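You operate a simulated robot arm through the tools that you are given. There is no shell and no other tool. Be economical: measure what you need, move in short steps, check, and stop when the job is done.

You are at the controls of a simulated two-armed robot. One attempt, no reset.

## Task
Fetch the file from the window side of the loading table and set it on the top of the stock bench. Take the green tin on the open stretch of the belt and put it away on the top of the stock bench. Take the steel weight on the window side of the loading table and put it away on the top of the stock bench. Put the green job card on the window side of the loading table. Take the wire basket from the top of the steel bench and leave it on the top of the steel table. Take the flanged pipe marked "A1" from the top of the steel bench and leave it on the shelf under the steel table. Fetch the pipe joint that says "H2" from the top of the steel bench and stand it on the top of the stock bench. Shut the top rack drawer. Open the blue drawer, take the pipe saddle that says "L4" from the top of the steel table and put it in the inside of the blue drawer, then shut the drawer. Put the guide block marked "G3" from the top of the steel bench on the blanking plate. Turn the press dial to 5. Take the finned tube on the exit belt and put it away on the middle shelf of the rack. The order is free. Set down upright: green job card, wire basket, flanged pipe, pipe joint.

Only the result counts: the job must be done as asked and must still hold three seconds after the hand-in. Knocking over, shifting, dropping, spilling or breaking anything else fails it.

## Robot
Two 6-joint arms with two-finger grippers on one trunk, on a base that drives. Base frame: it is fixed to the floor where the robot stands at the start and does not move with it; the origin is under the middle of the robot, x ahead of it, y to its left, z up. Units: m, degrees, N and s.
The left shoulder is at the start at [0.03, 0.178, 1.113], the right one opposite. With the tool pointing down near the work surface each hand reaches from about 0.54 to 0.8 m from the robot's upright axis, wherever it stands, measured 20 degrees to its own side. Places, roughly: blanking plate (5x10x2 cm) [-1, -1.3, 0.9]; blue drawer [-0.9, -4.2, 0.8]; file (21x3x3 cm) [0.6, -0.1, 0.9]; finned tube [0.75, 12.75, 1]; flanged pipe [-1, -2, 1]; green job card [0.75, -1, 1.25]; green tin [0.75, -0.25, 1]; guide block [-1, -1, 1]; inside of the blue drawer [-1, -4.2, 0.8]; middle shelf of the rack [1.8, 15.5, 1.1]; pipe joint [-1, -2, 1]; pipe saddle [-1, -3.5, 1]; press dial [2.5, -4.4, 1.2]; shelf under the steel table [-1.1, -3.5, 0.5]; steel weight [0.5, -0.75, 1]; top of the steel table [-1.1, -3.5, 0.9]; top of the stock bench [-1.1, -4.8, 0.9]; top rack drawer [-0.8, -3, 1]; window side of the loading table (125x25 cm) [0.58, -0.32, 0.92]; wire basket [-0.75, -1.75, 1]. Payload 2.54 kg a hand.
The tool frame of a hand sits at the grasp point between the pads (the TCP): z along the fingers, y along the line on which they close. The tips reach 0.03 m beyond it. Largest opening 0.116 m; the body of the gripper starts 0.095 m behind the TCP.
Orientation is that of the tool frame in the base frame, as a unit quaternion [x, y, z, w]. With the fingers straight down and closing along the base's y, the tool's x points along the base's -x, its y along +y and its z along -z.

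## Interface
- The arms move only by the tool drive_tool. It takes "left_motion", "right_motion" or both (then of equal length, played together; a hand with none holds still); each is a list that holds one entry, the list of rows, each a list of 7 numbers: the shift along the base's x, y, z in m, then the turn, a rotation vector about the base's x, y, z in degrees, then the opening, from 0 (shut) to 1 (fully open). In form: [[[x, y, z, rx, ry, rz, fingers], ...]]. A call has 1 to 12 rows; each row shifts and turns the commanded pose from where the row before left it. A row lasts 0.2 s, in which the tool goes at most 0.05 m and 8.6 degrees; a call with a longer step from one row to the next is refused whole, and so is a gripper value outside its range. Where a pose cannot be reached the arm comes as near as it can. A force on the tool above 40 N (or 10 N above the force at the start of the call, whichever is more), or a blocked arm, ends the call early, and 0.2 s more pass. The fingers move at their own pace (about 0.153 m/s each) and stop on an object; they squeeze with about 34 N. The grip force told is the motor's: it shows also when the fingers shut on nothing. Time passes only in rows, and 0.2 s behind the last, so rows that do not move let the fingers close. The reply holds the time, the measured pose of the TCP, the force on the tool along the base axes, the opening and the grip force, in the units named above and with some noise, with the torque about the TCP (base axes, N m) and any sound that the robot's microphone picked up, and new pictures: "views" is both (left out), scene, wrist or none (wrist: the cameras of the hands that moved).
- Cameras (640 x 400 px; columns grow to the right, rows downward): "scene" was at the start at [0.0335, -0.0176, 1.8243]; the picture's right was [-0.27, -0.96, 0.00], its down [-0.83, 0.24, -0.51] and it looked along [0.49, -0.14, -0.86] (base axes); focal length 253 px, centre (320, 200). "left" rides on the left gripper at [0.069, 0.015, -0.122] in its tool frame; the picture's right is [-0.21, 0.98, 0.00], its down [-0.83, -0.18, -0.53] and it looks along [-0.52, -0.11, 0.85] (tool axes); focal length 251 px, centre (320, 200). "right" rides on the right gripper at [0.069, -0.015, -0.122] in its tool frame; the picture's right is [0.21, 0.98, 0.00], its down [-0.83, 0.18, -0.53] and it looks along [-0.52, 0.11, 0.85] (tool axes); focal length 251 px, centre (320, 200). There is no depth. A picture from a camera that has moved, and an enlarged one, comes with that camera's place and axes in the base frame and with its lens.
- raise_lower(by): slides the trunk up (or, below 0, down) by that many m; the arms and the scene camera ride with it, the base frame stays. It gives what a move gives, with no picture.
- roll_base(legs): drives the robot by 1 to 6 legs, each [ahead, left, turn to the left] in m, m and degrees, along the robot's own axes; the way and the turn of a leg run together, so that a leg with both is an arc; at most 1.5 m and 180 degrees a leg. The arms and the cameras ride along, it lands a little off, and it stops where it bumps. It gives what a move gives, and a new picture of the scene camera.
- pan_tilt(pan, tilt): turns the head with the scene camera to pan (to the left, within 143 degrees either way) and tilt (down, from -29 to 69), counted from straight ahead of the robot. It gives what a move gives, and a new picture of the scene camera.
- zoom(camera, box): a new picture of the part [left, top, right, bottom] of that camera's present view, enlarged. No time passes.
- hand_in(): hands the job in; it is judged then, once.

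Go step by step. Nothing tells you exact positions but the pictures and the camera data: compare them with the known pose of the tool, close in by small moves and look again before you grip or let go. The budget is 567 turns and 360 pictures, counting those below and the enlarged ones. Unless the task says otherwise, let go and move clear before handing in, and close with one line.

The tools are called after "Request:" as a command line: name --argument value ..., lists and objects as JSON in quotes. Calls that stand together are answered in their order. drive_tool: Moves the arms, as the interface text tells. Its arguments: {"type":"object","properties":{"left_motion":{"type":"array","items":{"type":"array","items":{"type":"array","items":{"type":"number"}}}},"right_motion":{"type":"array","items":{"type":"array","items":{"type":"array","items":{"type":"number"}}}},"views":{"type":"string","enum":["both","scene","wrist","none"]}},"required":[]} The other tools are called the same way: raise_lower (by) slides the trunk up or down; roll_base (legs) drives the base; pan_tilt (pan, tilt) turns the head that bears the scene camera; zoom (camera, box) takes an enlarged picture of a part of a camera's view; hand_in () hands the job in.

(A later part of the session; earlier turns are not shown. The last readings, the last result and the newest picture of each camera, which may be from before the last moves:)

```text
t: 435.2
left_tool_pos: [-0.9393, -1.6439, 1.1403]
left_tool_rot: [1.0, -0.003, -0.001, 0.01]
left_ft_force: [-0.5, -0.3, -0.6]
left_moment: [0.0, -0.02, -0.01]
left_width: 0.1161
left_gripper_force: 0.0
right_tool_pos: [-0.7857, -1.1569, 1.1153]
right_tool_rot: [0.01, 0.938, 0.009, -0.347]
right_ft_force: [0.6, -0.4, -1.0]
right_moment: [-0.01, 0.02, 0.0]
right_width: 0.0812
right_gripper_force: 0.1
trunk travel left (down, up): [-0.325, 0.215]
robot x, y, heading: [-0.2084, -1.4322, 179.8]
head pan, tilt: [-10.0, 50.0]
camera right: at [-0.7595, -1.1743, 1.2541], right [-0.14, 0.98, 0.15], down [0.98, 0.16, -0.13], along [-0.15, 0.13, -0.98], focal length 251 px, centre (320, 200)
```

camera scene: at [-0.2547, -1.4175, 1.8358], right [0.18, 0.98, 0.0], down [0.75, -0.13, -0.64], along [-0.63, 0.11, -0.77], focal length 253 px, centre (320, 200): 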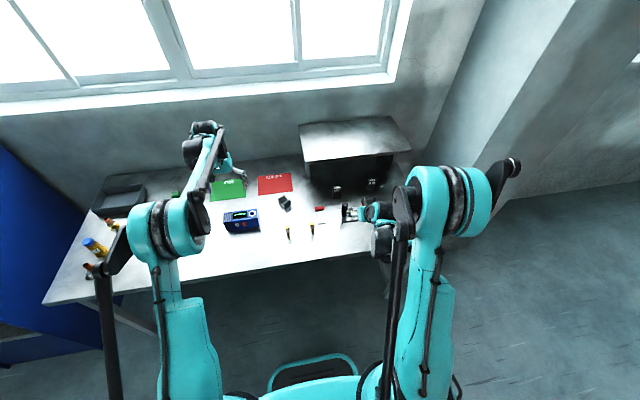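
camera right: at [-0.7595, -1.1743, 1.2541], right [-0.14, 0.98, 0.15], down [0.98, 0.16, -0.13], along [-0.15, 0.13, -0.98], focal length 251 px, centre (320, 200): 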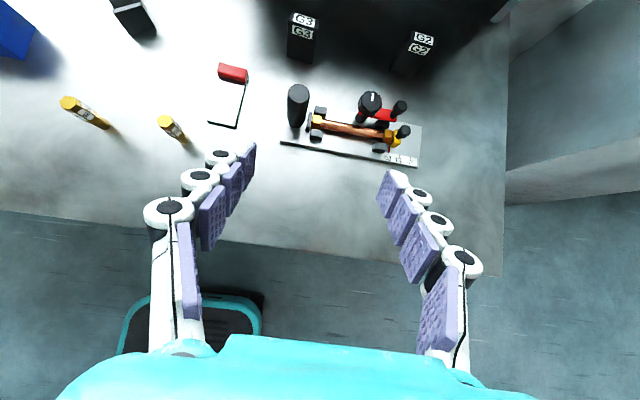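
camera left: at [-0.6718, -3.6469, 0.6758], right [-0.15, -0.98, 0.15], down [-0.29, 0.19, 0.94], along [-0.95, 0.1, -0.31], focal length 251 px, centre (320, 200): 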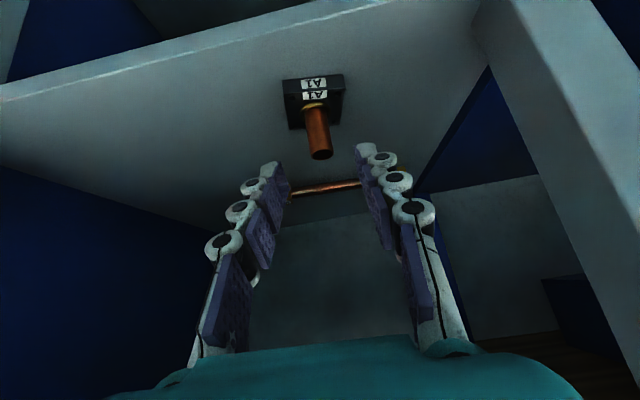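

The flip works and the view is clear. Moving to a stand-off on the approach line to G3.

Request:
drive_tool --right_motion '[[[-0.035, -0.01, -0.013, 0, 0, 0, 0.65], [-0.04, -0.012, -0.014, 0, 0, 0, 0.65], [-0.04, -0.012, -0.014, 0, 0, 0, 0.65], [-0.037, 0, -0.014, 0, 0, 0, 0.65], [-0.026, 0, -0.03, 0, 0, 0, 0.65], [0, 0, 0, 0, 0, 0, 0.65]]]' --views "both"

```text
t: 436.6
left_tool_pos: [-0.9381, -1.6445, 1.1419]
left_tool_rot: [1.0, -0.002, -0.002, 0.009]
left_ft_force: [0.5, 0.5, -0.2]
left_moment: [-0.02, 0.05, -0.04]
left_width: 0.1159
left_gripper_force: 0.0
right_tool_pos: [-0.9621, -1.1877, 1.0305]
right_tool_rot: [0.003, 0.937, 0.006, -0.348]
right_ft_force: [1.1, -0.2, 0.4]
right_moment: [-0.02, 0.0, 0.04]
right_width: 0.0754
right_gripper_force: 0.0
right hand out of reach, approached as far as the arm can: row 5
trunk travel left (down, up): [-0.325, 0.215]
robot x, y, heading: [-0.2052, -1.4286, 179.9]
head pan, tilt: [-10.0, 50.0]
camera scene: at [-0.2522, -1.4174, 1.8359], right [0.18, 0.98, 0.0], down [0.75, -0.13, -0.64], along [-0.63, 0.11, -0.77], focal length 253 px, centre (320, 200)
camera right: at [-0.9348, -1.204, 1.1697], right [-0.15, 0.98, 0.15], down [0.98, 0.17, -0.13], along [-0.15, 0.12, -0.98], focal length 251 px, centre (320, 200)
```

scene: 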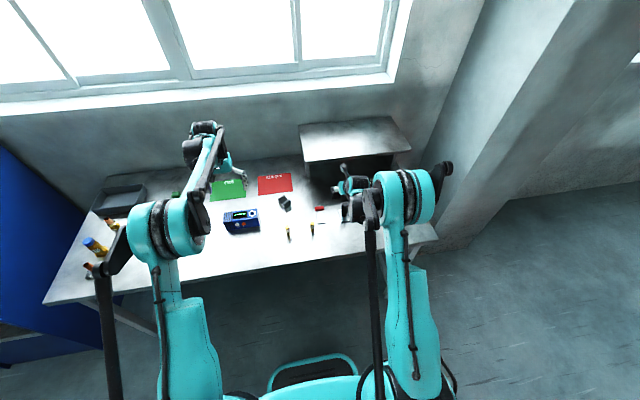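
right: 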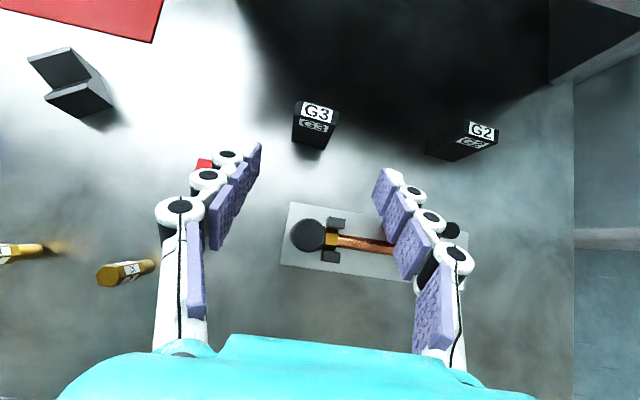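

Request:
drive_tool --right_motion '[[[0.04, 0, 0.01, 0, 0, 0, 0.65], [0.04, 0, 0.01, 0, 0, 0, 0.65], [0.03, 0, 0, 0, 0, 0, 0.65]]]' --views "none"

Request:
roll_base --legs '[[0.12, 0, 0]]'

Request:
drive_tool --right_motion '[[[-0.02, 0, -0.03, 0, 0, 0, 0.65], [-0.026, 0, -0.03, 0, 0, 0, 0.65], [0, 0, 0, 0, 0, 0, 0.65]]]' --views "wrist"

```text
t: 437.4
left_tool_pos: [-0.9391, -1.6439, 1.1411]
left_tool_rot: [1.0, -0.002, -0.002, 0.009]
left_ft_force: [0.2, -0.2, -0.5]
left_moment: [0.0, 0.0, 0.01]
left_width: 0.116
left_gripper_force: 0.2
right_tool_pos: [-0.851, -1.1859, 1.0499]
right_tool_rot: [0.009, 0.938, 0.009, -0.347]
right_ft_force: [0.9, -0.1, 0.1]
right_moment: [0.01, -0.02, 0.02]
right_width: 0.0754
right_gripper_force: 0.0
trunk travel left (down, up): [-0.325, 0.215]
robot x, y, heading: [-0.2041, -1.4348, 179.8]
head pan, tilt: [-10.0, 50.0]
```

```text
t: 438.7
left_tool_pos: [-1.0599, -1.6433, 1.1405]
left_tool_rot: [1.0, -0.004, -0.002, 0.01]
left_ft_force: [-0.5, 0.0, -0.2]
left_moment: [0.0, -0.04, -0.01]
left_width: 0.1158
left_gripper_force: 0.0
right_tool_pos: [-0.9717, -1.1852, 1.0489]
right_tool_rot: [0.009, 0.938, 0.009, -0.347]
right_ft_force: [-0.1, -0.3, -0.4]
right_moment: [0.01, -0.04, 0.02]
right_width: 0.0754
right_gripper_force: 0.2
trunk travel left (down, up): [-0.325, 0.215]
robot x, y, heading: [-0.3242, -1.4336, 180.2]
head pan, tilt: [-10.0, 50.0]
camera scene: at [-0.3738, -1.4168, 1.8359], right [0.18, 0.98, 0.0], down [0.75, -0.14, -0.64], along [-0.63, 0.11, -0.77], focal length 253 px, centre (320, 200)
```

scene: 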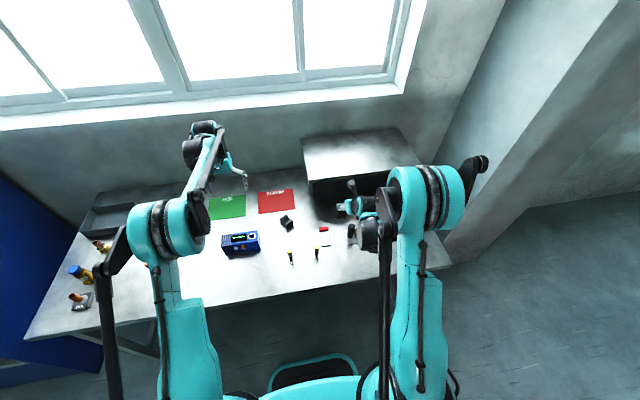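

```text
t: 439.5
left_tool_pos: [-1.0574, -1.6438, 1.1412]
left_tool_rot: [1.0, -0.004, -0.002, 0.009]
left_ft_force: [-0.5, -0.2, 0.8]
left_moment: [0.0, 0.03, -0.01]
left_width: 0.116
left_gripper_force: 0.1
right_tool_pos: [-1.017, -1.1852, 0.9905]
right_tool_rot: [0.009, 0.938, 0.009, -0.347]
right_ft_force: [0.9, 0.8, 0.6]
right_moment: [0.02, 0.03, 0.03]
right_width: 0.0754
right_gripper_force: 0.1
trunk travel left (down, up): [-0.325, 0.215]
robot x, y, heading: [-0.3267, -1.4333, 179.9]
head pan, tilt: [-10.0, 50.0]
camera right: at [-0.9898, -1.2025, 1.1294], right [-0.14, 0.98, 0.15], down [0.98, 0.16, -0.13], along [-0.15, 0.13, -0.98], focal length 251 px, centre (320, 200)
```

right: 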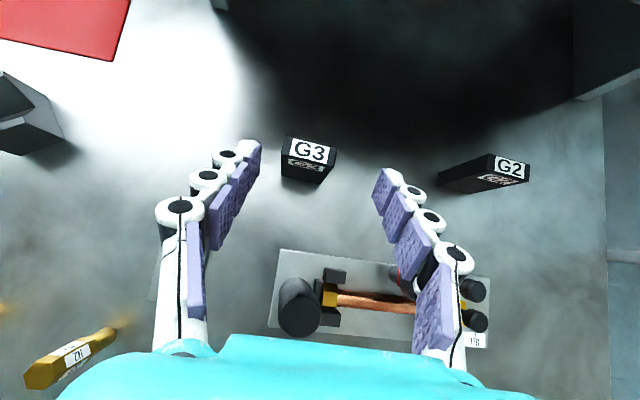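

Request:
drive_tool --right_motion '[[[-0.015, -0.004, -0.03, 0, 0, 0, 0.65], [-0.015, 0, -0.03, 0, 0, 0, 0.65], [-0.013, 0, -0.028, 0, 0, 0, 0.65], [0, 0, 0, 0, 0, 0, 0.65]]]' --views "wrist"

```text
t: 440.5
left_tool_pos: [-1.058, -1.6432, 1.1411]
left_tool_rot: [1.0, -0.004, -0.002, 0.009]
left_ft_force: [1.0, -0.8, -0.2]
left_moment: [-0.02, 0.03, 0.0]
left_width: 0.116
left_gripper_force: 0.1
right_tool_pos: [-1.0597, -1.1884, 0.9034]
right_tool_rot: [0.005, 0.938, 0.006, -0.347]
right_ft_force: [0.2, -0.9, -0.9]
right_moment: [0.01, 0.02, -0.01]
right_width: 0.0753
right_gripper_force: 0.1
trunk travel left (down, up): [-0.325, 0.215]
robot x, y, heading: [-0.3268, -1.4317, 179.8]
head pan, tilt: [-10.0, 50.0]
camera right: at [-1.033, -1.2048, 1.0411], right [-0.15, 0.98, 0.15], down [0.98, 0.17, -0.13], along [-0.15, 0.12, -0.98], focal length 251 px, centre (320, 200)
```

right: 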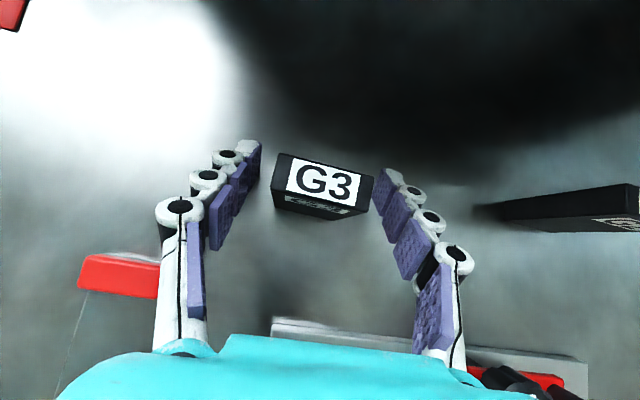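

G3 is centred between the pads. Gripping and lifting slightly.

Request:
drive_tool --right_motion '[[[0, 0, 0, 0, 0, 0, 0.3], [0, 0, 0, 0, 0, 0, 0.1], [0, 0, 0, 0, 0, 0, 0.1], [0, 0, 0.02, 0, 0, 0, 0.1], [0, 0, 0.02, 0, 0, 0, 0.1]]]' --views "wrist"

```text
t: 441.7
left_tool_pos: [-1.059, -1.6446, 1.1405]
left_tool_rot: [1.0, -0.004, -0.002, 0.01]
left_ft_force: [-0.2, 0.4, 0.7]
left_moment: [-0.01, -0.02, -0.03]
left_width: 0.1161
left_gripper_force: 0.2
right_tool_pos: [-1.0595, -1.188, 0.9436]
right_tool_rot: [0.004, 0.938, 0.006, -0.347]
right_ft_force: [-1.1, 0.1, -1.3]
right_moment: [0.0, -0.01, 0.0]
right_width: 0.0429
right_gripper_force: 34.0
trunk travel left (down, up): [-0.325, 0.215]
robot x, y, heading: [-0.3267, -1.4307, 179.8]
head pan, tilt: [-10.0, 50.0]
camera right: at [-1.0327, -1.2046, 1.0814], right [-0.15, 0.98, 0.15], down [0.98, 0.17, -0.13], along [-0.15, 0.12, -0.98], focal length 251 px, centre (320, 200)
```

right: 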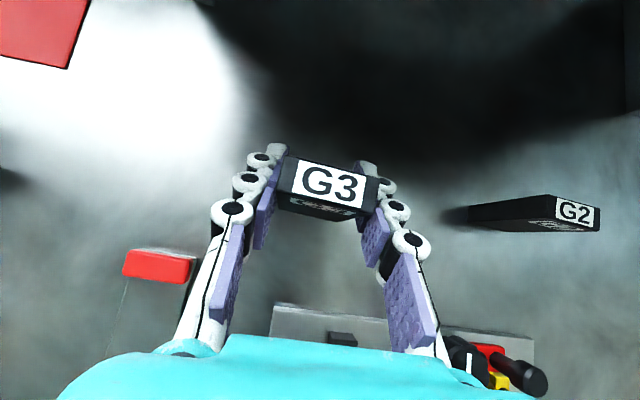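

Held. Moving left clear of the post, then back over the plate.

Request:
drive_tool --right_motion '[[[0, -0.035, 0, 0, 0, 0, 0.1], [0, -0.035, 0, 0, 0, 0, 0.1], [0.01, -0.03, 0, 0, 0, 0, 0.1], [0.035, 0, 0.01, 0, 0, 0, 0.1], [0.035, 0, 0.015, 0, 0, 0, 0.1], [0.03, 0, 0, 0, 0, 0, 0.1], [0, 0, 0, 0, 0, 0, 0.1]]]' --views "wrist"

```text
t: 443.3
left_tool_pos: [-1.0587, -1.6438, 1.1416]
left_tool_rot: [1.0, -0.004, -0.002, 0.01]
left_ft_force: [-0.2, 0.2, -0.5]
left_moment: [0.05, -0.03, -0.01]
left_width: 0.116
left_gripper_force: 0.0
right_tool_pos: [-0.9681, -1.1895, 0.9842]
right_tool_rot: [0.009, 0.938, 0.009, -0.345]
right_ft_force: [-0.3, -0.1, -1.4]
right_moment: [0.02, -0.03, -0.01]
right_width: 0.0426
right_gripper_force: 33.4
right hand out of reach, approached as far as the arm can: row 1, 2, 3, 4, 5, 6
trunk travel left (down, up): [-0.325, 0.215]
robot x, y, heading: [-0.3241, -1.4314, 179.6]
head pan, tilt: [-10.0, 50.0]
camera right: at [-0.9418, -1.2066, 1.1239], right [-0.14, 0.98, 0.15], down [0.98, 0.16, -0.13], along [-0.15, 0.13, -0.98], focal length 251 px, centre (320, 200)
```

right: 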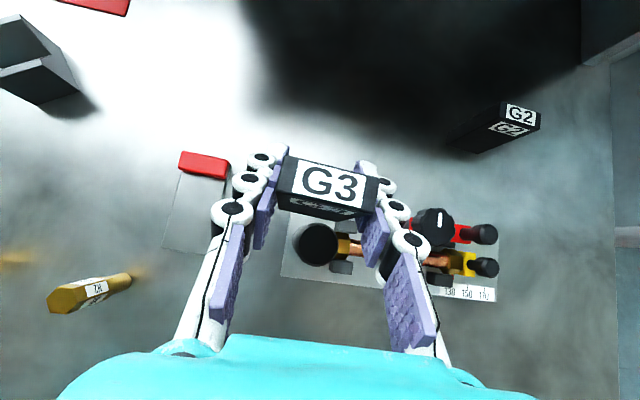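

The flipped wrist can't move sideways, so I raise a bit and use the base to shift over the plate.

Request:
drive_tool --right_motion '[[[0, 0, 0.02, 0, 0, 0, 0.1], [0, 0, 0.02, 0, 0, 0, 0.1], [0, 0, 0, 0, 0, 0, 0.1]]]' --views "none"

Request:
roll_base --legs '[[0, 0.097, 0], [-0.025, 0, 0]]'

Request:
drive_tool --right_motion '[[[0, 0, 0, 0, 0, 0, 0.1]]]' --views "wrist"

```text
t: 444.1
left_tool_pos: [-1.0595, -1.6433, 1.1407]
left_tool_rot: [1.0, -0.004, -0.002, 0.009]
left_ft_force: [-0.8, -1.1, -0.5]
left_moment: [-0.03, -0.01, 0.04]
left_width: 0.1158
left_gripper_force: 0.0
right_tool_pos: [-0.9676, -1.1892, 1.0256]
right_tool_rot: [0.009, 0.938, 0.009, -0.346]
right_ft_force: [0.4, -0.3, -1.3]
right_moment: [-0.02, 0.01, -0.02]
right_width: 0.0425
right_gripper_force: 34.2
trunk travel left (down, up): [-0.325, 0.215]
robot x, y, heading: [-0.3218, -1.4325, 179.6]
head pan, tilt: [-10.0, 50.0]
```

```text
t: 445.6
left_tool_pos: [-1.0349, -1.7402, 1.1404]
left_tool_rot: [1.0, -0.003, -0.001, 0.01]
left_ft_force: [-0.3, 0.7, 0.4]
left_moment: [-0.05, -0.04, -0.02]
left_width: 0.1158
left_gripper_force: 0.0
right_tool_pos: [-0.9446, -1.2877, 1.0244]
right_tool_rot: [0.009, 0.938, 0.009, -0.346]
right_ft_force: [-0.1, -0.1, -0.6]
right_moment: [0.0, 0.03, -0.01]
right_width: 0.0425
right_gripper_force: 34.2
trunk travel left (down, up): [-0.325, 0.215]
robot x, y, heading: [-0.3014, -1.5303, 180.0]
head pan, tilt: [-10.0, 50.0]
camera scene: at [-0.3503, -1.5137, 1.8358], right [0.18, 0.98, 0.0], down [0.75, -0.14, -0.64], along [-0.63, 0.11, -0.77], focal length 253 px, centre (320, 200)
```

scene: 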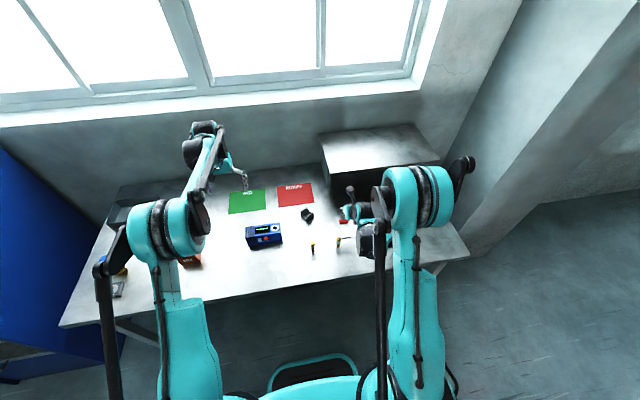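

```text
t: 446.0
left_tool_pos: [-1.0371, -1.7409, 1.1394]
left_tool_rot: [1.0, -0.002, -0.001, 0.009]
left_ft_force: [0.0, 0.3, 0.4]
left_moment: [-0.02, -0.05, 0.03]
left_width: 0.1161
left_gripper_force: 0.1
right_tool_pos: [-0.9447, -1.2869, 1.0232]
right_tool_rot: [0.008, 0.938, 0.008, -0.346]
right_ft_force: [-0.2, -0.2, -1.8]
right_moment: [-0.01, -0.02, 0.03]
right_width: 0.0422
right_gripper_force: 33.5
trunk travel left (down, up): [-0.325, 0.215]
robot x, y, heading: [-0.2994, -1.5272, 180.1]
head pan, tilt: [-10.0, 50.0]
camera right: at [-0.9188, -1.3044, 1.163], right [-0.14, 0.98, 0.15], down [0.98, 0.16, -0.13], along [-0.15, 0.13, -0.98], focal length 251 px, centre (320, 200)
```

right: 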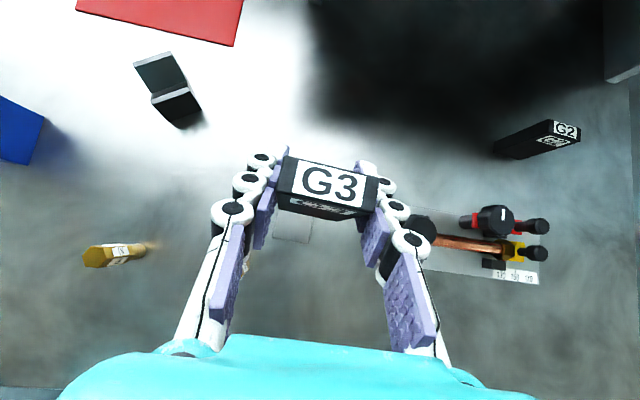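

Aligned over the plate within a few mm; lowering.

Request:
drive_tool --right_motion '[[[0, -0.003, -0.02, 0, 0, 0, 0.1], [0, -0.002, -0.02, 0, 0, 0, 0.1], [0, 0, -0.02, 0, 0, 0, 0.1], [0, 0, -0.02, 0, 0, 0, 0.1], [0, 0, 0, 0, 0, 0, 0.1]]]' --views "wrist"

```text
t: 447.2
left_tool_pos: [-1.0342, -1.7417, 1.1403]
left_tool_rot: [1.0, -0.003, -0.002, 0.009]
left_ft_force: [-0.6, 0.0, 0.8]
left_moment: [0.01, 0.0, 0.0]
left_width: 0.116
left_gripper_force: 0.0
right_tool_pos: [-0.9612, -1.289, 0.9573]
right_tool_rot: [0.009, 0.938, 0.009, -0.346]
right_ft_force: [-0.2, -0.3, -1.5]
right_moment: [0.0, 0.01, -0.01]
right_width: 0.0423
right_gripper_force: 33.5
right hand out of reach, approached as far as the arm can: row 3, 4
trunk travel left (down, up): [-0.325, 0.215]
robot x, y, heading: [-0.3008, -1.5295, 180.1]
head pan, tilt: [-10.0, 50.0]
camera right: at [-0.9353, -1.305, 1.0973], right [-0.14, 0.98, 0.15], down [0.98, 0.16, -0.13], along [-0.15, 0.13, -0.98], focal length 251 px, centre (320, 200)
```

right: 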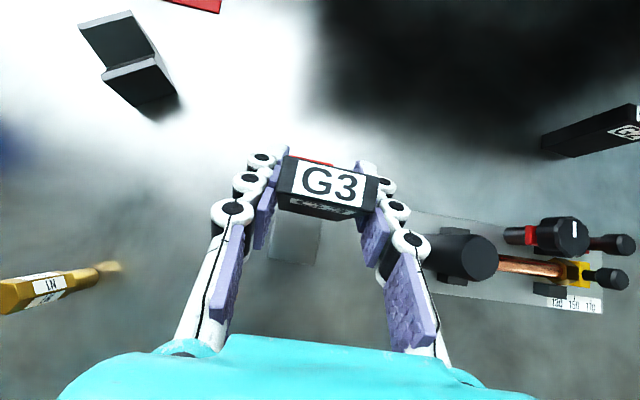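

I use the base and trunk instead: back 20 mm, then lower the trunk.

Request:
roll_base --legs '[[-0.02, 0, 0]]'

Request:
raise_lower --by -0.03

Request:
drive_tool --right_motion '[[[0, 0, 0, 0, 0, 0, 0.1]]]' --views "wrist"

```text
t: 448.0
left_tool_pos: [-1.0155, -1.7418, 1.1392]
left_tool_rot: [1.0, -0.003, -0.001, 0.01]
left_ft_force: [0.5, -0.3, 0.0]
left_moment: [0.02, -0.02, -0.02]
left_width: 0.1161
left_gripper_force: 0.1
right_tool_pos: [-0.9431, -1.2883, 0.958]
right_tool_rot: [0.008, 0.938, 0.008, -0.345]
right_ft_force: [-0.6, -0.9, -0.4]
right_moment: [0.0, -0.03, -0.01]
right_width: 0.0422
right_gripper_force: 33.6
trunk travel left (down, up): [-0.325, 0.215]
robot x, y, heading: [-0.278, -1.5275, 179.7]
head pan, tilt: [-10.0, 50.0]
camera scene: at [-0.3309, -1.5147, 1.8358], right [0.18, 0.98, 0.0], down [0.75, -0.13, -0.64], along [-0.63, 0.11, -0.77], focal length 253 px, centre (320, 200)
```

scene: 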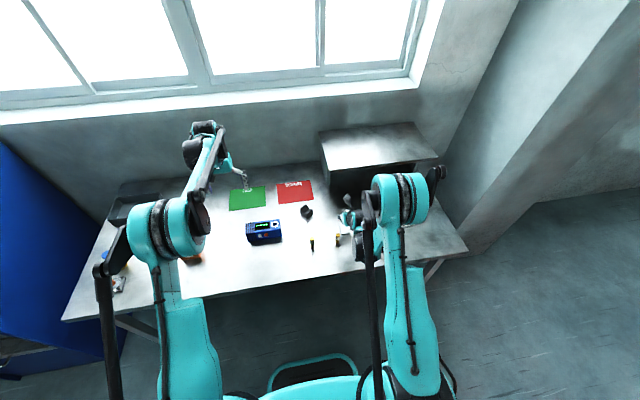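

```text
t: 448.8
left_tool_pos: [-1.0147, -1.741, 1.1097]
left_tool_rot: [1.0, -0.003, -0.001, 0.01]
left_ft_force: [-0.2, -0.7, 0.5]
left_moment: [-0.01, 0.01, 0.03]
left_width: 0.116
left_gripper_force: 0.0
right_tool_pos: [-0.9433, -1.289, 0.9273]
right_tool_rot: [0.009, 0.939, 0.009, -0.345]
right_ft_force: [-0.4, 0.0, -1.1]
right_moment: [-0.03, 0.0, 0.02]
right_width: 0.0424
right_gripper_force: 33.8
trunk travel left (down, up): [-0.295, 0.245]
robot x, y, heading: [-0.2848, -1.5282, 179.9]
head pan, tilt: [-10.0, 50.0]
```

```text
t: 449.1
left_tool_pos: [-1.0144, -1.742, 1.111]
left_tool_rot: [1.0, -0.002, -0.001, 0.009]
left_ft_force: [0.0, 0.2, 0.1]
left_moment: [-0.02, -0.03, -0.02]
left_width: 0.1159
left_gripper_force: 0.0
right_tool_pos: [-0.9426, -1.2862, 0.9279]
right_tool_rot: [0.009, 0.938, 0.009, -0.345]
right_ft_force: [0.3, 0.5, -0.5]
right_moment: [0.0, -0.01, 0.01]
right_width: 0.0427
right_gripper_force: 33.8
trunk travel left (down, up): [-0.295, 0.245]
robot x, y, heading: [-0.284, -1.5295, 179.5]
head pan, tilt: [-10.0, 50.0]
camera right: at [-0.9162, -1.305, 1.0672], right [-0.14, 0.98, 0.15], down [0.98, 0.16, -0.13], along [-0.15, 0.13, -0.98], focal length 251 px, centre (320, 200)
```

right: 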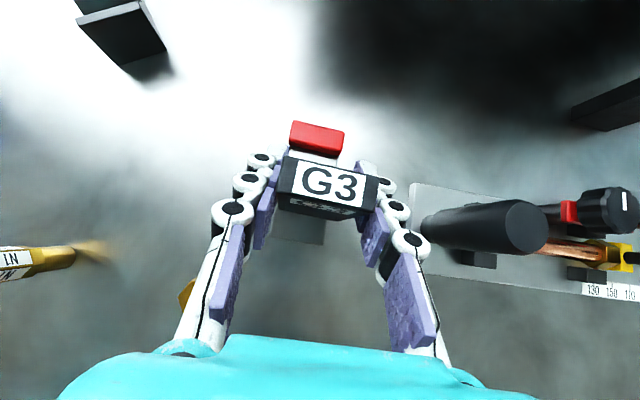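

Request:
drive_tool --right_motion '[[[0, -0.004, 0, 0, 0, 0, 0.1], [0, 0, 0, 0, 0, 0, 0.1]]]' --views "none"

Request:
raise_lower --by -0.013

```text
t: 449.8
left_tool_pos: [-1.0151, -1.7415, 1.1108]
left_tool_rot: [1.0, -0.003, -0.002, 0.009]
left_ft_force: [0.6, 0.2, -0.1]
left_moment: [-0.02, 0.0, 0.05]
left_width: 0.116
left_gripper_force: 0.1
right_tool_pos: [-0.9441, -1.2913, 0.9278]
right_tool_rot: [0.005, 0.939, 0.007, -0.345]
right_ft_force: [-1.0, 0.6, -0.8]
right_moment: [0.01, -0.01, -0.04]
right_width: 0.0424
right_gripper_force: 33.6
trunk travel left (down, up): [-0.295, 0.245]
robot x, y, heading: [-0.28, -1.5266, 180.0]
head pan, tilt: [-10.0, 50.0]
```

```text
t: 450.4
left_tool_pos: [-1.0144, -1.7417, 1.0981]
left_tool_rot: [1.0, -0.003, -0.002, 0.01]
left_ft_force: [0.0, -0.8, -0.1]
left_moment: [-0.01, -0.02, 0.0]
left_width: 0.1164
left_gripper_force: 0.1
right_tool_pos: [-0.9416, -1.2912, 0.9153]
right_tool_rot: [0.006, 0.939, 0.007, -0.345]
right_ft_force: [-0.3, -0.1, -0.6]
right_moment: [-0.01, 0.0, 0.01]
right_width: 0.0425
right_gripper_force: 33.7
trunk travel left (down, up): [-0.282, 0.258]
robot x, y, heading: [-0.2793, -1.5297, 179.9]
head pan, tilt: [-10.0, 50.0]
```

Request:
raise_lower --by -0.005

Request:
raise_lower --by -0.003

```text
t: 450.9
left_tool_pos: [-1.0146, -1.7411, 1.0931]
left_tool_rot: [1.0, -0.003, -0.002, 0.009]
left_ft_force: [-0.1, -0.4, -0.1]
left_moment: [-0.01, 0.02, -0.02]
left_width: 0.1157
left_gripper_force: 0.1
right_tool_pos: [-0.943, -1.2899, 0.9099]
right_tool_rot: [0.006, 0.939, 0.007, -0.345]
right_ft_force: [0.4, 0.2, -1.0]
right_moment: [0.01, -0.03, -0.03]
right_width: 0.0424
right_gripper_force: 33.4
trunk travel left (down, up): [-0.277, 0.263]
robot x, y, heading: [-0.2821, -1.5291, 179.8]
head pan, tilt: [-10.0, 50.0]
```

```text
t: 451.4
left_tool_pos: [-1.0144, -1.7419, 1.0899]
left_tool_rot: [1.0, -0.003, -0.001, 0.01]
left_ft_force: [0.3, -0.4, 0.0]
left_moment: [0.02, 0.01, 0.02]
left_width: 0.1161
left_gripper_force: 0.2
right_tool_pos: [-0.9436, -1.2911, 0.9075]
right_tool_rot: [0.007, 0.938, 0.008, -0.346]
right_ft_force: [-1.3, 0.3, 8.6]
right_moment: [-0.16, 0.08, 0.01]
right_width: 0.0424
right_gripper_force: 33.7
trunk travel left (down, up): [-0.274, 0.266]
robot x, y, heading: [-0.2773, -1.5271, 180.0]
head pan, tilt: [-10.0, 50.0]
```

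Contact on the plate. Releasing and withdrawing along the axis.

Request:
drive_tool --right_motion '[[[0, 0, 0, 0, 0, 0, 0.55], [0, 0, 0, 0, 0, 0, 0.6], [0.02, 0, 0.023, 0, 0, 0, 0.6], [0.026, 0, 0.03, 0, 0, 0, 0.6], [0.026, 0, 0.03, 0, 0, 0, 0.6], [0.026, 0, 0.03, 0, 0, 0, 0.6], [0, 0, 0.03, 0, 0, 0, 0.6]]]' --views "wrist"

```text
t: 453.0
left_tool_pos: [-1.0139, -1.7418, 1.0892]
left_tool_rot: [1.0, -0.002, -0.003, 0.009]
left_ft_force: [0.0, 0.0, -0.1]
left_moment: [-0.01, 0.02, -0.02]
left_width: 0.116
left_gripper_force: 0.1
right_tool_pos: [-0.8458, -1.2912, 1.0524]
right_tool_rot: [0.007, 0.938, 0.007, -0.345]
right_ft_force: [0.9, 0.2, 0.2]
right_moment: [0.06, 0.01, -0.02]
right_width: 0.0699
right_gripper_force: 0.0
right hand out of reach, approached as far as the arm can: row 3
trunk travel left (down, up): [-0.274, 0.266]
robot x, y, heading: [-0.2803, -1.5276, 180.0]
head pan, tilt: [-10.0, 50.0]
camera right: at [-0.8202, -1.3083, 1.1921], right [-0.15, 0.98, 0.15], down [0.98, 0.17, -0.13], along [-0.15, 0.13, -0.98], focal length 251 px, centre (320, 200)
```

right: 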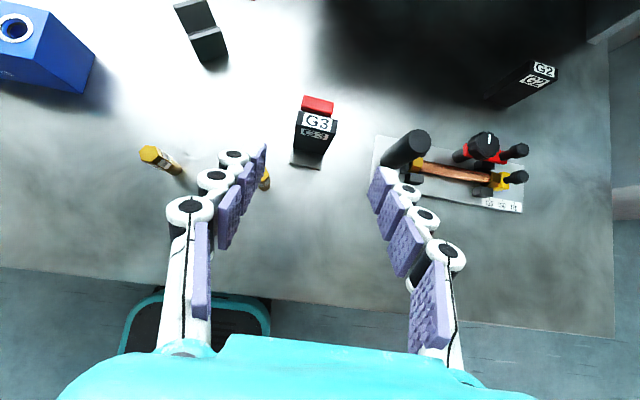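

Request:
zoom --camera "right" --box '[260, 75, 380, 185]'

```text
3.64 times, centred on (320, 130) of right
camera zoom: at [-0.8202, -1.3083, 1.1921], right [-0.15, 0.98, 0.15], down [0.98, 0.17, -0.13], along [-0.15, 0.13, -0.98], focal length 914 px, centre (320, 454)
```

zoom: 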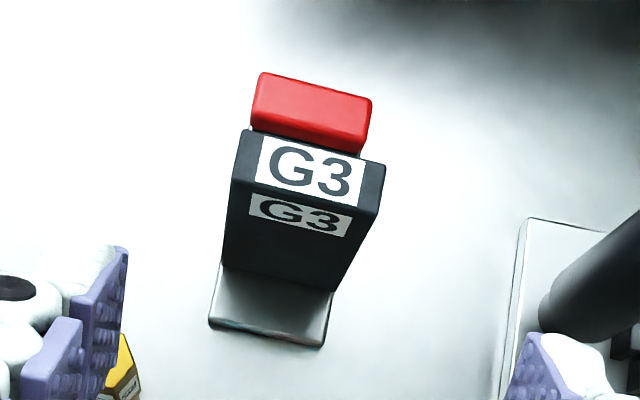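

G3 is well on the plate. Restoring the right hand's orientation and trunk height.

Request:
drive_tool --right_motion '[[[0.01, 0, 0.02, 5.4, 0, 6.4, 0.8], [0.01, 0, 0.02, 5.4, 0, 6.4, 0.8], [0, 0, 0, 5.4, 0, 6.4, 1], [0, 0, 0, 5.4, 0, 6.4, 1], [0, 0, 0, 5.4, 0, 6.4, 1], [0, 0, 0, 5.4, 0, 6.4, 1], [0, 0, 0, 5.4, 0, 6.4, 1], [0, 0, 0, 5.4, 0, 6.4, 1], [0, 0, 0, 5.4, 0, 6.4, 1], [0, 0, 0, 5.4, 0, 6.4, 1], [0, 0, 0, 5.4, 0, 6.4, 1], [0, 0, 0, 5.4, 0, 6.4, 1]]]' --views "none"

Request:
drive_tool --right_motion '[[[0, 0, 0, 5.25, 0, 6.2, 1], [0, 0, 0, 5.25, 0, 6.2, 1], [0, 0, 0, 5.25, 0, 6.2, 1], [0, 0, 0, 5.25, 0, 6.2, 1], [0, 0, 0, 5.25, 0, 6.2, 1], [0, 0, 0, 5.25, 0, 6.2, 1], [0, 0, 0, 5.25, 0, 6.2, 1], [0, 0, 0, 5.25, 0, 6.2, 1], [0, 0, 0, 5.25, 0, 6.2, 1], [0, 0, 0, 5.25, 0, 6.2, 1]]]' --views "none"

Request:
drive_tool --right_motion '[[[0, 0, 0.01, 0, -8, 0, 1], [0, 0, 0.01, 0, -8, 0, 1], [0, 0, 0.01, 0, -8, 0, 1], [0, 0, 0.01, 0, -8, 0, 1], [0, 0, 0.01, 0, -8, 0, 1]]]' --views "none"

Request:
raise_lower --by 0.1

```text
t: 455.6
left_tool_pos: [-1.0145, -1.741, 1.0893]
left_tool_rot: [1.0, -0.003, -0.002, 0.01]
left_ft_force: [-0.5, -0.6, -0.9]
left_moment: [-0.04, 0.03, -0.02]
left_width: 0.116
left_gripper_force: 0.0
right_tool_pos: [-0.8278, -1.2914, 1.0931]
right_tool_rot: [0.719, -0.599, -0.268, 0.228]
right_ft_force: [0.3, -0.6, -0.2]
right_moment: [0.01, -0.02, 0.02]
right_width: 0.1161
right_gripper_force: 0.1
trunk travel left (down, up): [-0.274, 0.266]
robot x, y, heading: [-0.2815, -1.5281, 180.0]
head pan, tilt: [-10.0, 50.0]
```

```text
t: 457.8
left_tool_pos: [-1.0149, -1.7416, 1.0897]
left_tool_rot: [1.0, -0.002, -0.001, 0.01]
left_ft_force: [-0.6, -0.1, 0.7]
left_moment: [0.0, 0.02, 0.02]
left_width: 0.1161
left_gripper_force: 0.0
right_tool_pos: [-0.8282, -1.2901, 1.0913]
right_tool_rot: [0.94, 0.015, -0.341, 0.003]
right_ft_force: [0.0, 0.5, 0.0]
right_moment: [-0.02, 0.01, 0.01]
right_width: 0.1161
right_gripper_force: 0.1
trunk travel left (down, up): [-0.274, 0.266]
robot x, y, heading: [-0.2823, -1.5263, 179.8]
head pan, tilt: [-10.0, 50.0]
```

```text
t: 459.0
left_tool_pos: [-1.0158, -1.7413, 1.0887]
left_tool_rot: [1.0, -0.004, 0.0, 0.009]
left_ft_force: [-0.7, 0.2, -0.5]
left_moment: [0.01, -0.04, 0.0]
left_width: 0.116
left_gripper_force: 0.1
right_tool_pos: [-0.8281, -1.2912, 1.1421]
right_tool_rot: [1.0, 0.012, 0.002, 0.007]
right_ft_force: [-0.7, 0.2, 0.1]
right_moment: [0.01, -0.02, 0.03]
right_width: 0.116
right_gripper_force: 0.0
trunk travel left (down, up): [-0.274, 0.266]
robot x, y, heading: [-0.2809, -1.5278, 179.9]
head pan, tilt: [-10.0, 50.0]
```

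```text
t: 460.4
left_tool_pos: [-1.0152, -1.7413, 1.1892]
left_tool_rot: [1.0, -0.002, -0.002, 0.01]
left_ft_force: [1.3, -0.1, -1.1]
left_moment: [0.03, -0.01, -0.02]
left_width: 0.1158
left_gripper_force: 0.1
right_tool_pos: [-0.8264, -1.2905, 1.2411]
right_tool_rot: [1.0, 0.011, 0.0, 0.008]
right_ft_force: [-0.2, -0.2, 0.2]
right_moment: [0.06, -0.05, 0.05]
right_width: 0.1164
right_gripper_force: 0.1
trunk travel left (down, up): [-0.374, 0.166]
robot x, y, heading: [-0.2812, -1.5318, 179.8]
head pan, tilt: [-10.0, 50.0]
```

Request:
roll_base --legs '[[-0.2, 0, 0], [0, -1.05, 0], [0, 0, -180]]'

Request:
pan_tilt --pan -10 --tilt 55

Request:
drive_tool --right_motion '[[[0.03, 0.01, 0, 0, 0, 0, 1], [0.03, 0.02, 0, 0, 0, 0, 1]]]' --views "wrist"

```text
t: 474.2
left_tool_pos: [0.6448, -0.2322, 1.1899]
left_tool_rot: [-0.018, 1.0, 0.01, 0.001]
left_ft_force: [-1.3, 0.3, 0.1]
left_moment: [0.0, -0.02, 0.0]
left_width: 0.1155
left_gripper_force: 0.0
right_tool_pos: [0.477, -0.691, 1.2426]
right_tool_rot: [-0.034, 0.999, 0.007, 0.0]
right_ft_force: [-0.1, -1.0, 0.1]
right_moment: [-0.02, 0.0, -0.04]
right_width: 0.1157
right_gripper_force: 0.2
trunk travel left (down, up): [-0.374, 0.166]
robot x, y, heading: [-0.0798, -0.4752, 2.1]
head pan, tilt: [-10.0, 50.0]
camera scene: at [-0.0342, -0.4872, 1.8849], right [-0.13, -0.99, 0.0], down [-0.76, 0.1, -0.64], along [0.64, -0.08, -0.77], focal length 253 px, centre (320, 200)
```

scene: 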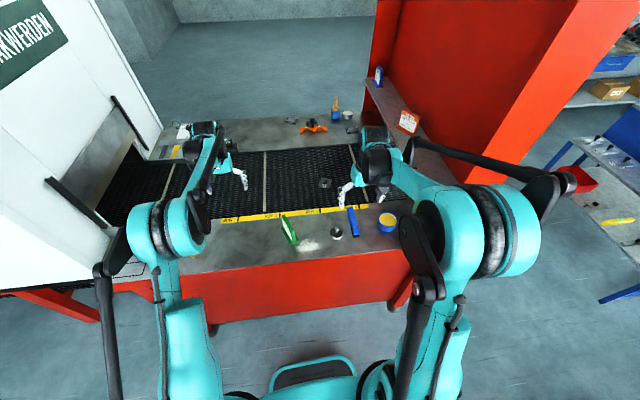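

```text
t: 474.9
left_tool_pos: [0.6446, -0.2326, 1.1901]
left_tool_rot: [-0.018, 1.0, 0.01, 0.001]
left_ft_force: [0.2, 0.5, 0.2]
left_moment: [0.02, -0.04, 0.02]
left_width: 0.116
left_gripper_force: 0.1
right_tool_pos: [0.4754, -0.691, 1.2414]
right_tool_rot: [-0.034, 0.999, 0.008, 0.0]
right_ft_force: [-0.3, -0.4, -0.7]
right_moment: [-0.02, 0.01, 0.0]
right_width: 0.1159
right_gripper_force: 0.0
trunk travel left (down, up): [-0.374, 0.166]
robot x, y, heading: [-0.0744, -0.475, 2.5]
head pan, tilt: [-10.0, 55.0]
camera scene: at [-0.0391, -0.4866, 1.8784], right [-0.13, -0.99, 0.0], down [-0.81, 0.11, -0.57], along [0.57, -0.08, -0.82], focal length 253 px, centre (320, 200)
```

scene: 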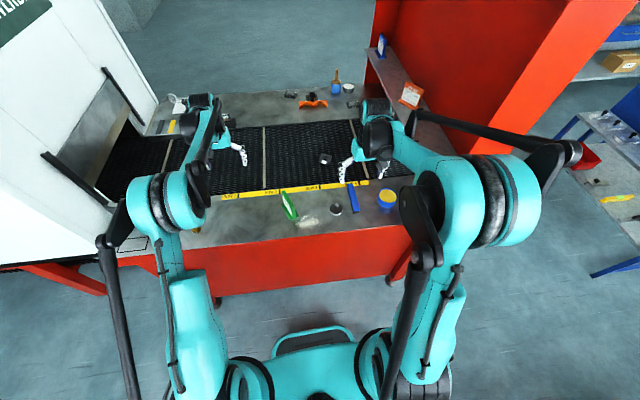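

```text
t: 475.5
left_tool_pos: [0.6455, -0.2318, 1.1891]
left_tool_rot: [-0.019, 1.0, 0.01, 0.001]
left_ft_force: [-0.1, 0.3, -0.1]
left_moment: [-0.01, 0.04, 0.0]
left_width: 0.1158
left_gripper_force: 0.0
right_tool_pos: [0.5371, -0.6613, 1.2415]
right_tool_rot: [-0.034, 0.999, 0.009, -0.002]
right_ft_force: [0.1, 0.0, -0.4]
right_moment: [-0.04, 0.02, 0.04]
right_width: 0.1162
right_gripper_force: 0.1
trunk travel left (down, up): [-0.374, 0.166]
robot x, y, heading: [-0.079, -0.4792, 2.4]
head pan, tilt: [-10.0, 55.0]
camera right: at [0.4709, -0.6822, 1.3652], right [-0.28, 0.96, 0.02], down [0.81, 0.23, 0.54], along [0.51, 0.16, -0.84], focal length 251 px, centre (320, 200)
```

right: 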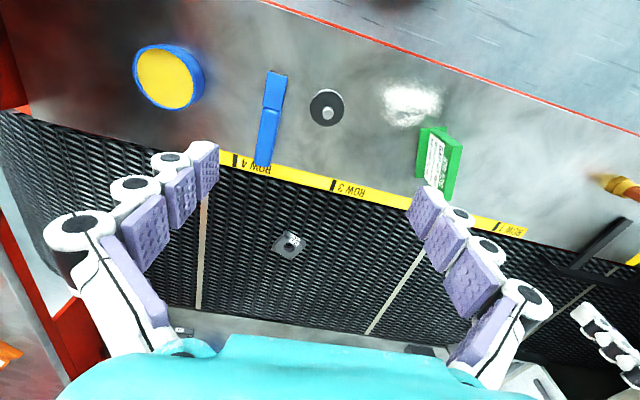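

The steel weight (disc with a knob) is at about (0.555, -0.639). Moving above it.

Request:
drive_tool --right_motion '[[[0.018, 0.022, -0.03, 0, 0, 0, 0.85], [0, 0, -0.045, 0, 0, 0, 0.85], [0, 0, -0.045, 0, 0, 0, 0.85], [0, 0, -0.045, 0, 0, 0, 0.85], [0, 0, -0.02, 0, 0, 0, 0.85], [0, 0, 0, 0, 0, 0, 0.85]]]' --views "wrist"

```text
t: 476.9
left_tool_pos: [0.644, -0.2323, 1.1896]
left_tool_rot: [-0.019, 1.0, 0.01, 0.001]
left_ft_force: [1.0, -0.1, 0.5]
left_moment: [0.03, 0.03, 0.02]
left_width: 0.1159
left_gripper_force: 0.1
right_tool_pos: [0.5552, -0.6381, 1.0557]
right_tool_rot: [-0.034, 0.999, 0.008, 0.0]
right_ft_force: [-0.2, 0.2, -0.1]
right_moment: [0.02, 0.01, -0.01]
right_width: 0.0987
right_gripper_force: 0.1
trunk travel left (down, up): [-0.374, 0.166]
robot x, y, heading: [-0.0798, -0.4768, 2.5]
head pan, tilt: [-10.0, 55.0]
camera right: at [0.4879, -0.661, 1.1805], right [-0.28, 0.96, 0.02], down [0.81, 0.23, 0.54], along [0.51, 0.16, -0.84], focal length 251 px, centre (320, 200)
```

right: 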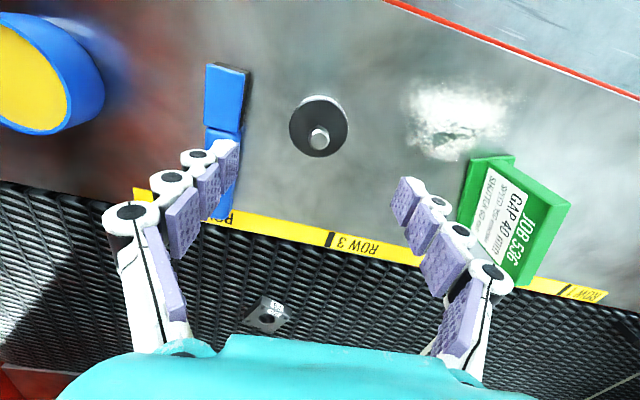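

Request:
drive_tool --right_motion '[[[-0.002, 0, -0.04, 0, 0, 0, 0.75], [0, 0, -0.04, 0, 0, 0, 0.75], [0, 0, -0.015, 0, 0, 0, 0.75], [0, 0, -0.006, 0, 0, 0, 0.75], [0, 0, 0, 0, 0, 0, 0.75]]]' --views "wrist"

```text
t: 478.1
left_tool_pos: [0.6442, -0.2324, 1.1903]
left_tool_rot: [-0.019, 1.0, 0.01, 0.001]
left_ft_force: [-0.7, -0.4, -0.1]
left_moment: [0.0, 0.03, 0.01]
left_width: 0.1164
left_gripper_force: 0.0
right_tool_pos: [0.553, -0.6389, 0.9571]
right_tool_rot: [-0.034, 0.999, 0.008, 0.0]
right_ft_force: [0.5, 0.0, 0.5]
right_moment: [-0.01, -0.01, -0.03]
right_width: 0.087
right_gripper_force: 0.0
trunk travel left (down, up): [-0.374, 0.166]
robot x, y, heading: [-0.0815, -0.4779, 2.3]
head pan, tilt: [-10.0, 55.0]
camera right: at [0.485, -0.6609, 1.08], right [-0.28, 0.96, 0.02], down [0.81, 0.23, 0.54], along [0.51, 0.16, -0.84], focal length 251 px, centre (320, 200)
```

right: 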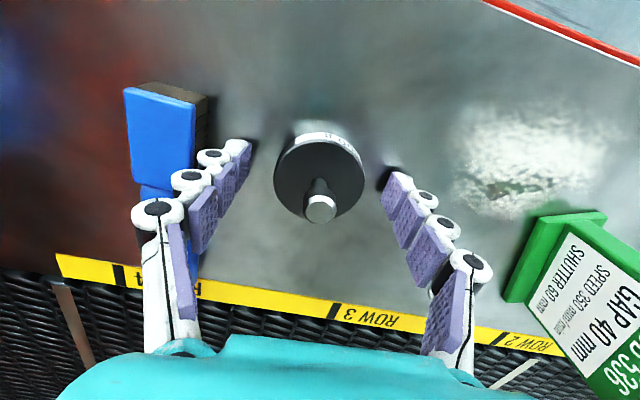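

Request:
drive_tool --right_motion '[[[0, 0, -0.004, 0, 0, 0, 0.5], [0, 0, 0, 0, 0, 0, 0.2], [0, 0, 0, 0, 0, 0, 0.1], [0, 0, 0, 0, 0, 0, 0.1], [0, 0, 0.02, 0, 0, 0, 0.1], [0, 0, 0.03, 0, 0, 0, 0.1]]]' --views "wrist"

```text
t: 478.6
left_tool_pos: [0.641, -0.2351, 1.1947]
left_tool_rot: [-0.019, 1.0, 0.01, 0.003]
left_ft_force: [-0.3, -0.1, 0.4]
left_moment: [0.06, -0.03, 0.04]
left_width: 0.1162
left_gripper_force: 0.0
right_tool_pos: [0.5535, -0.6469, 0.9595]
right_tool_rot: [-0.032, 0.999, 0.003, 0.006]
right_ft_force: [13.3, -22.1, 63.1]
right_moment: [-2.27, 0.32, 0.3]
right_width: 0.0548
right_gripper_force: 45.3
trunk travel left (down, up): [-0.374, 0.166]
robot x, y, heading: [-0.0753, -0.4758, 2.2]
head pan, tilt: [-10.0, 55.0]
stopped in row 2 (right hand): the force on the tool passed its limit at 52 N (the readings are from after the stop); the commanded pose is now the measured one
camera right: at [0.4837, -0.6668, 1.0817], right [-0.28, 0.96, 0.0], down [0.81, 0.23, 0.54], along [0.52, 0.15, -0.84], focal length 251 px, centre (320, 200)
```

right: 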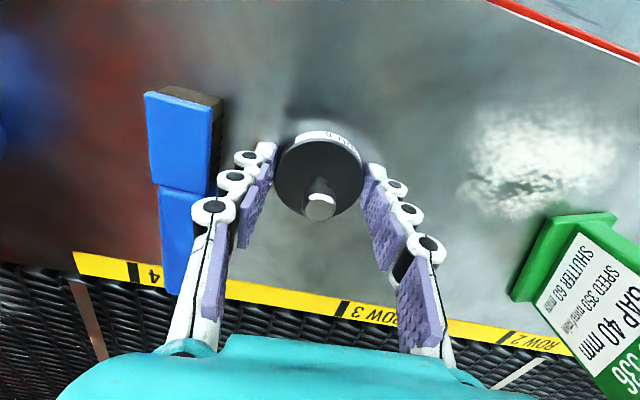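

The tips pressed on the table while closing; I raise a few mm and complete the grip.

Request:
drive_tool --right_motion '[[[0, 0, 0.004, 0, 0, 0, 0.35], [0, 0, 0.004, 0, 0, 0, 0.3], [0, 0, 0, 0, 0, 0, 0.2], [0, 0, 0, 0, 0, 0, 0.2]]]' --views "none"

```text
t: 479.6
left_tool_pos: [0.6449, -0.2322, 1.1896]
left_tool_rot: [-0.02, 1.0, 0.009, 0.002]
left_ft_force: [-0.2, -0.2, -1.3]
left_moment: [0.03, 0.01, 0.01]
left_width: 0.116
left_gripper_force: 0.1
right_tool_pos: [0.5546, -0.6401, 0.9614]
right_tool_rot: [-0.035, 0.999, 0.007, 0.001]
right_ft_force: [0.1, 0.9, -2.5]
right_moment: [0.0, 0.03, 0.0]
right_width: 0.0547
right_gripper_force: 34.2
trunk travel left (down, up): [-0.374, 0.166]
robot x, y, heading: [-0.0784, -0.4789, 2.2]
head pan, tilt: [-10.0, 55.0]
```

Request:
drive_tool --right_motion '[[[0, 0, 0.02, 0, 0, 0, 0.2], [0, 0, 0.03, 0, 0, 0, 0.2], [0, 0, 0.04, 0, 0, 0, 0.2], [0, 0, 0.04, 0, 0, 0, 0.2], [0, 0, 0.04, 0, 0, 0, 0.2], [0, 0, 0.04, 0, 0, 0, 0.2]]]' --views "wrist"

```text
t: 481.0
left_tool_pos: [0.6442, -0.2332, 1.1905]
left_tool_rot: [-0.02, 1.0, 0.01, 0.001]
left_ft_force: [0.3, -0.4, -0.1]
left_moment: [0.02, -0.01, -0.01]
left_width: 0.1161
left_gripper_force: 0.0
right_tool_pos: [0.5533, -0.6408, 1.1713]
right_tool_rot: [-0.034, 0.999, 0.006, 0.001]
right_ft_force: [0.6, -0.3, -2.8]
right_moment: [0.01, 0.0, -0.02]
right_width: 0.0546
right_gripper_force: 34.3
trunk travel left (down, up): [-0.374, 0.166]
robot x, y, heading: [-0.078, -0.4756, 2.4]
head pan, tilt: [-10.0, 55.0]
camera right: at [0.4853, -0.6622, 1.2951], right [-0.28, 0.96, 0.01], down [0.81, 0.23, 0.54], along [0.51, 0.16, -0.84], focal length 251 px, centre (320, 200)
```

right: 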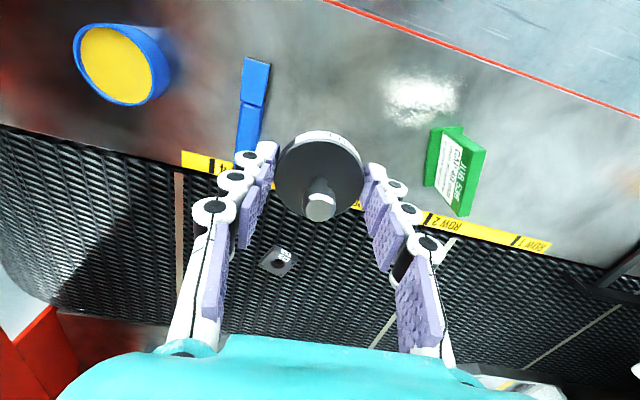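

Weight held. Driving to the stock bench.

Request:
roll_base --legs '[[-0.18, 0, 0], [0, 0, -46], [0, 0, -46], [1.3, 0, 0], [1.3, 0, 0], [1.2, 0, 0]]'

```text
t: 504.6
left_tool_pos: [-0.0167, -5.0049, 1.1876]
left_tool_rot: [0.703, 0.711, 0.006, 0.009]
left_ft_force: [0.4, -0.6, 0.1]
left_moment: [0.02, -0.01, -0.02]
left_width: 0.1161
left_gripper_force: 0.1
right_tool_pos: [-0.4225, -4.9042, 1.172]
right_tool_rot: [0.693, 0.721, 0.003, 0.005]
right_ft_force: [-0.1, 0.0, -3.4]
right_moment: [0.03, -0.01, 0.06]
right_width: 0.0545
right_gripper_force: 33.4
trunk travel left (down, up): [-0.374, 0.166]
robot x, y, heading: [-0.2406, -4.272, -89.1]
head pan, tilt: [-10.0, 55.0]
camera scene: at [-0.2539, -4.3164, 1.8783], right [-0.99, 0.16, 0.0], down [0.13, 0.81, -0.57], along [-0.09, -0.57, -0.82], focal length 253 px, centre (320, 200)
```

scene: 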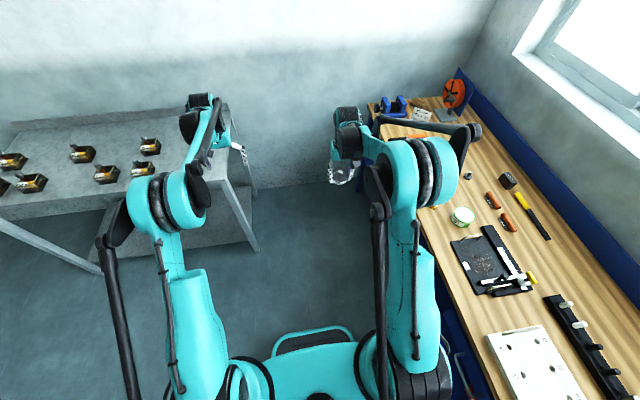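

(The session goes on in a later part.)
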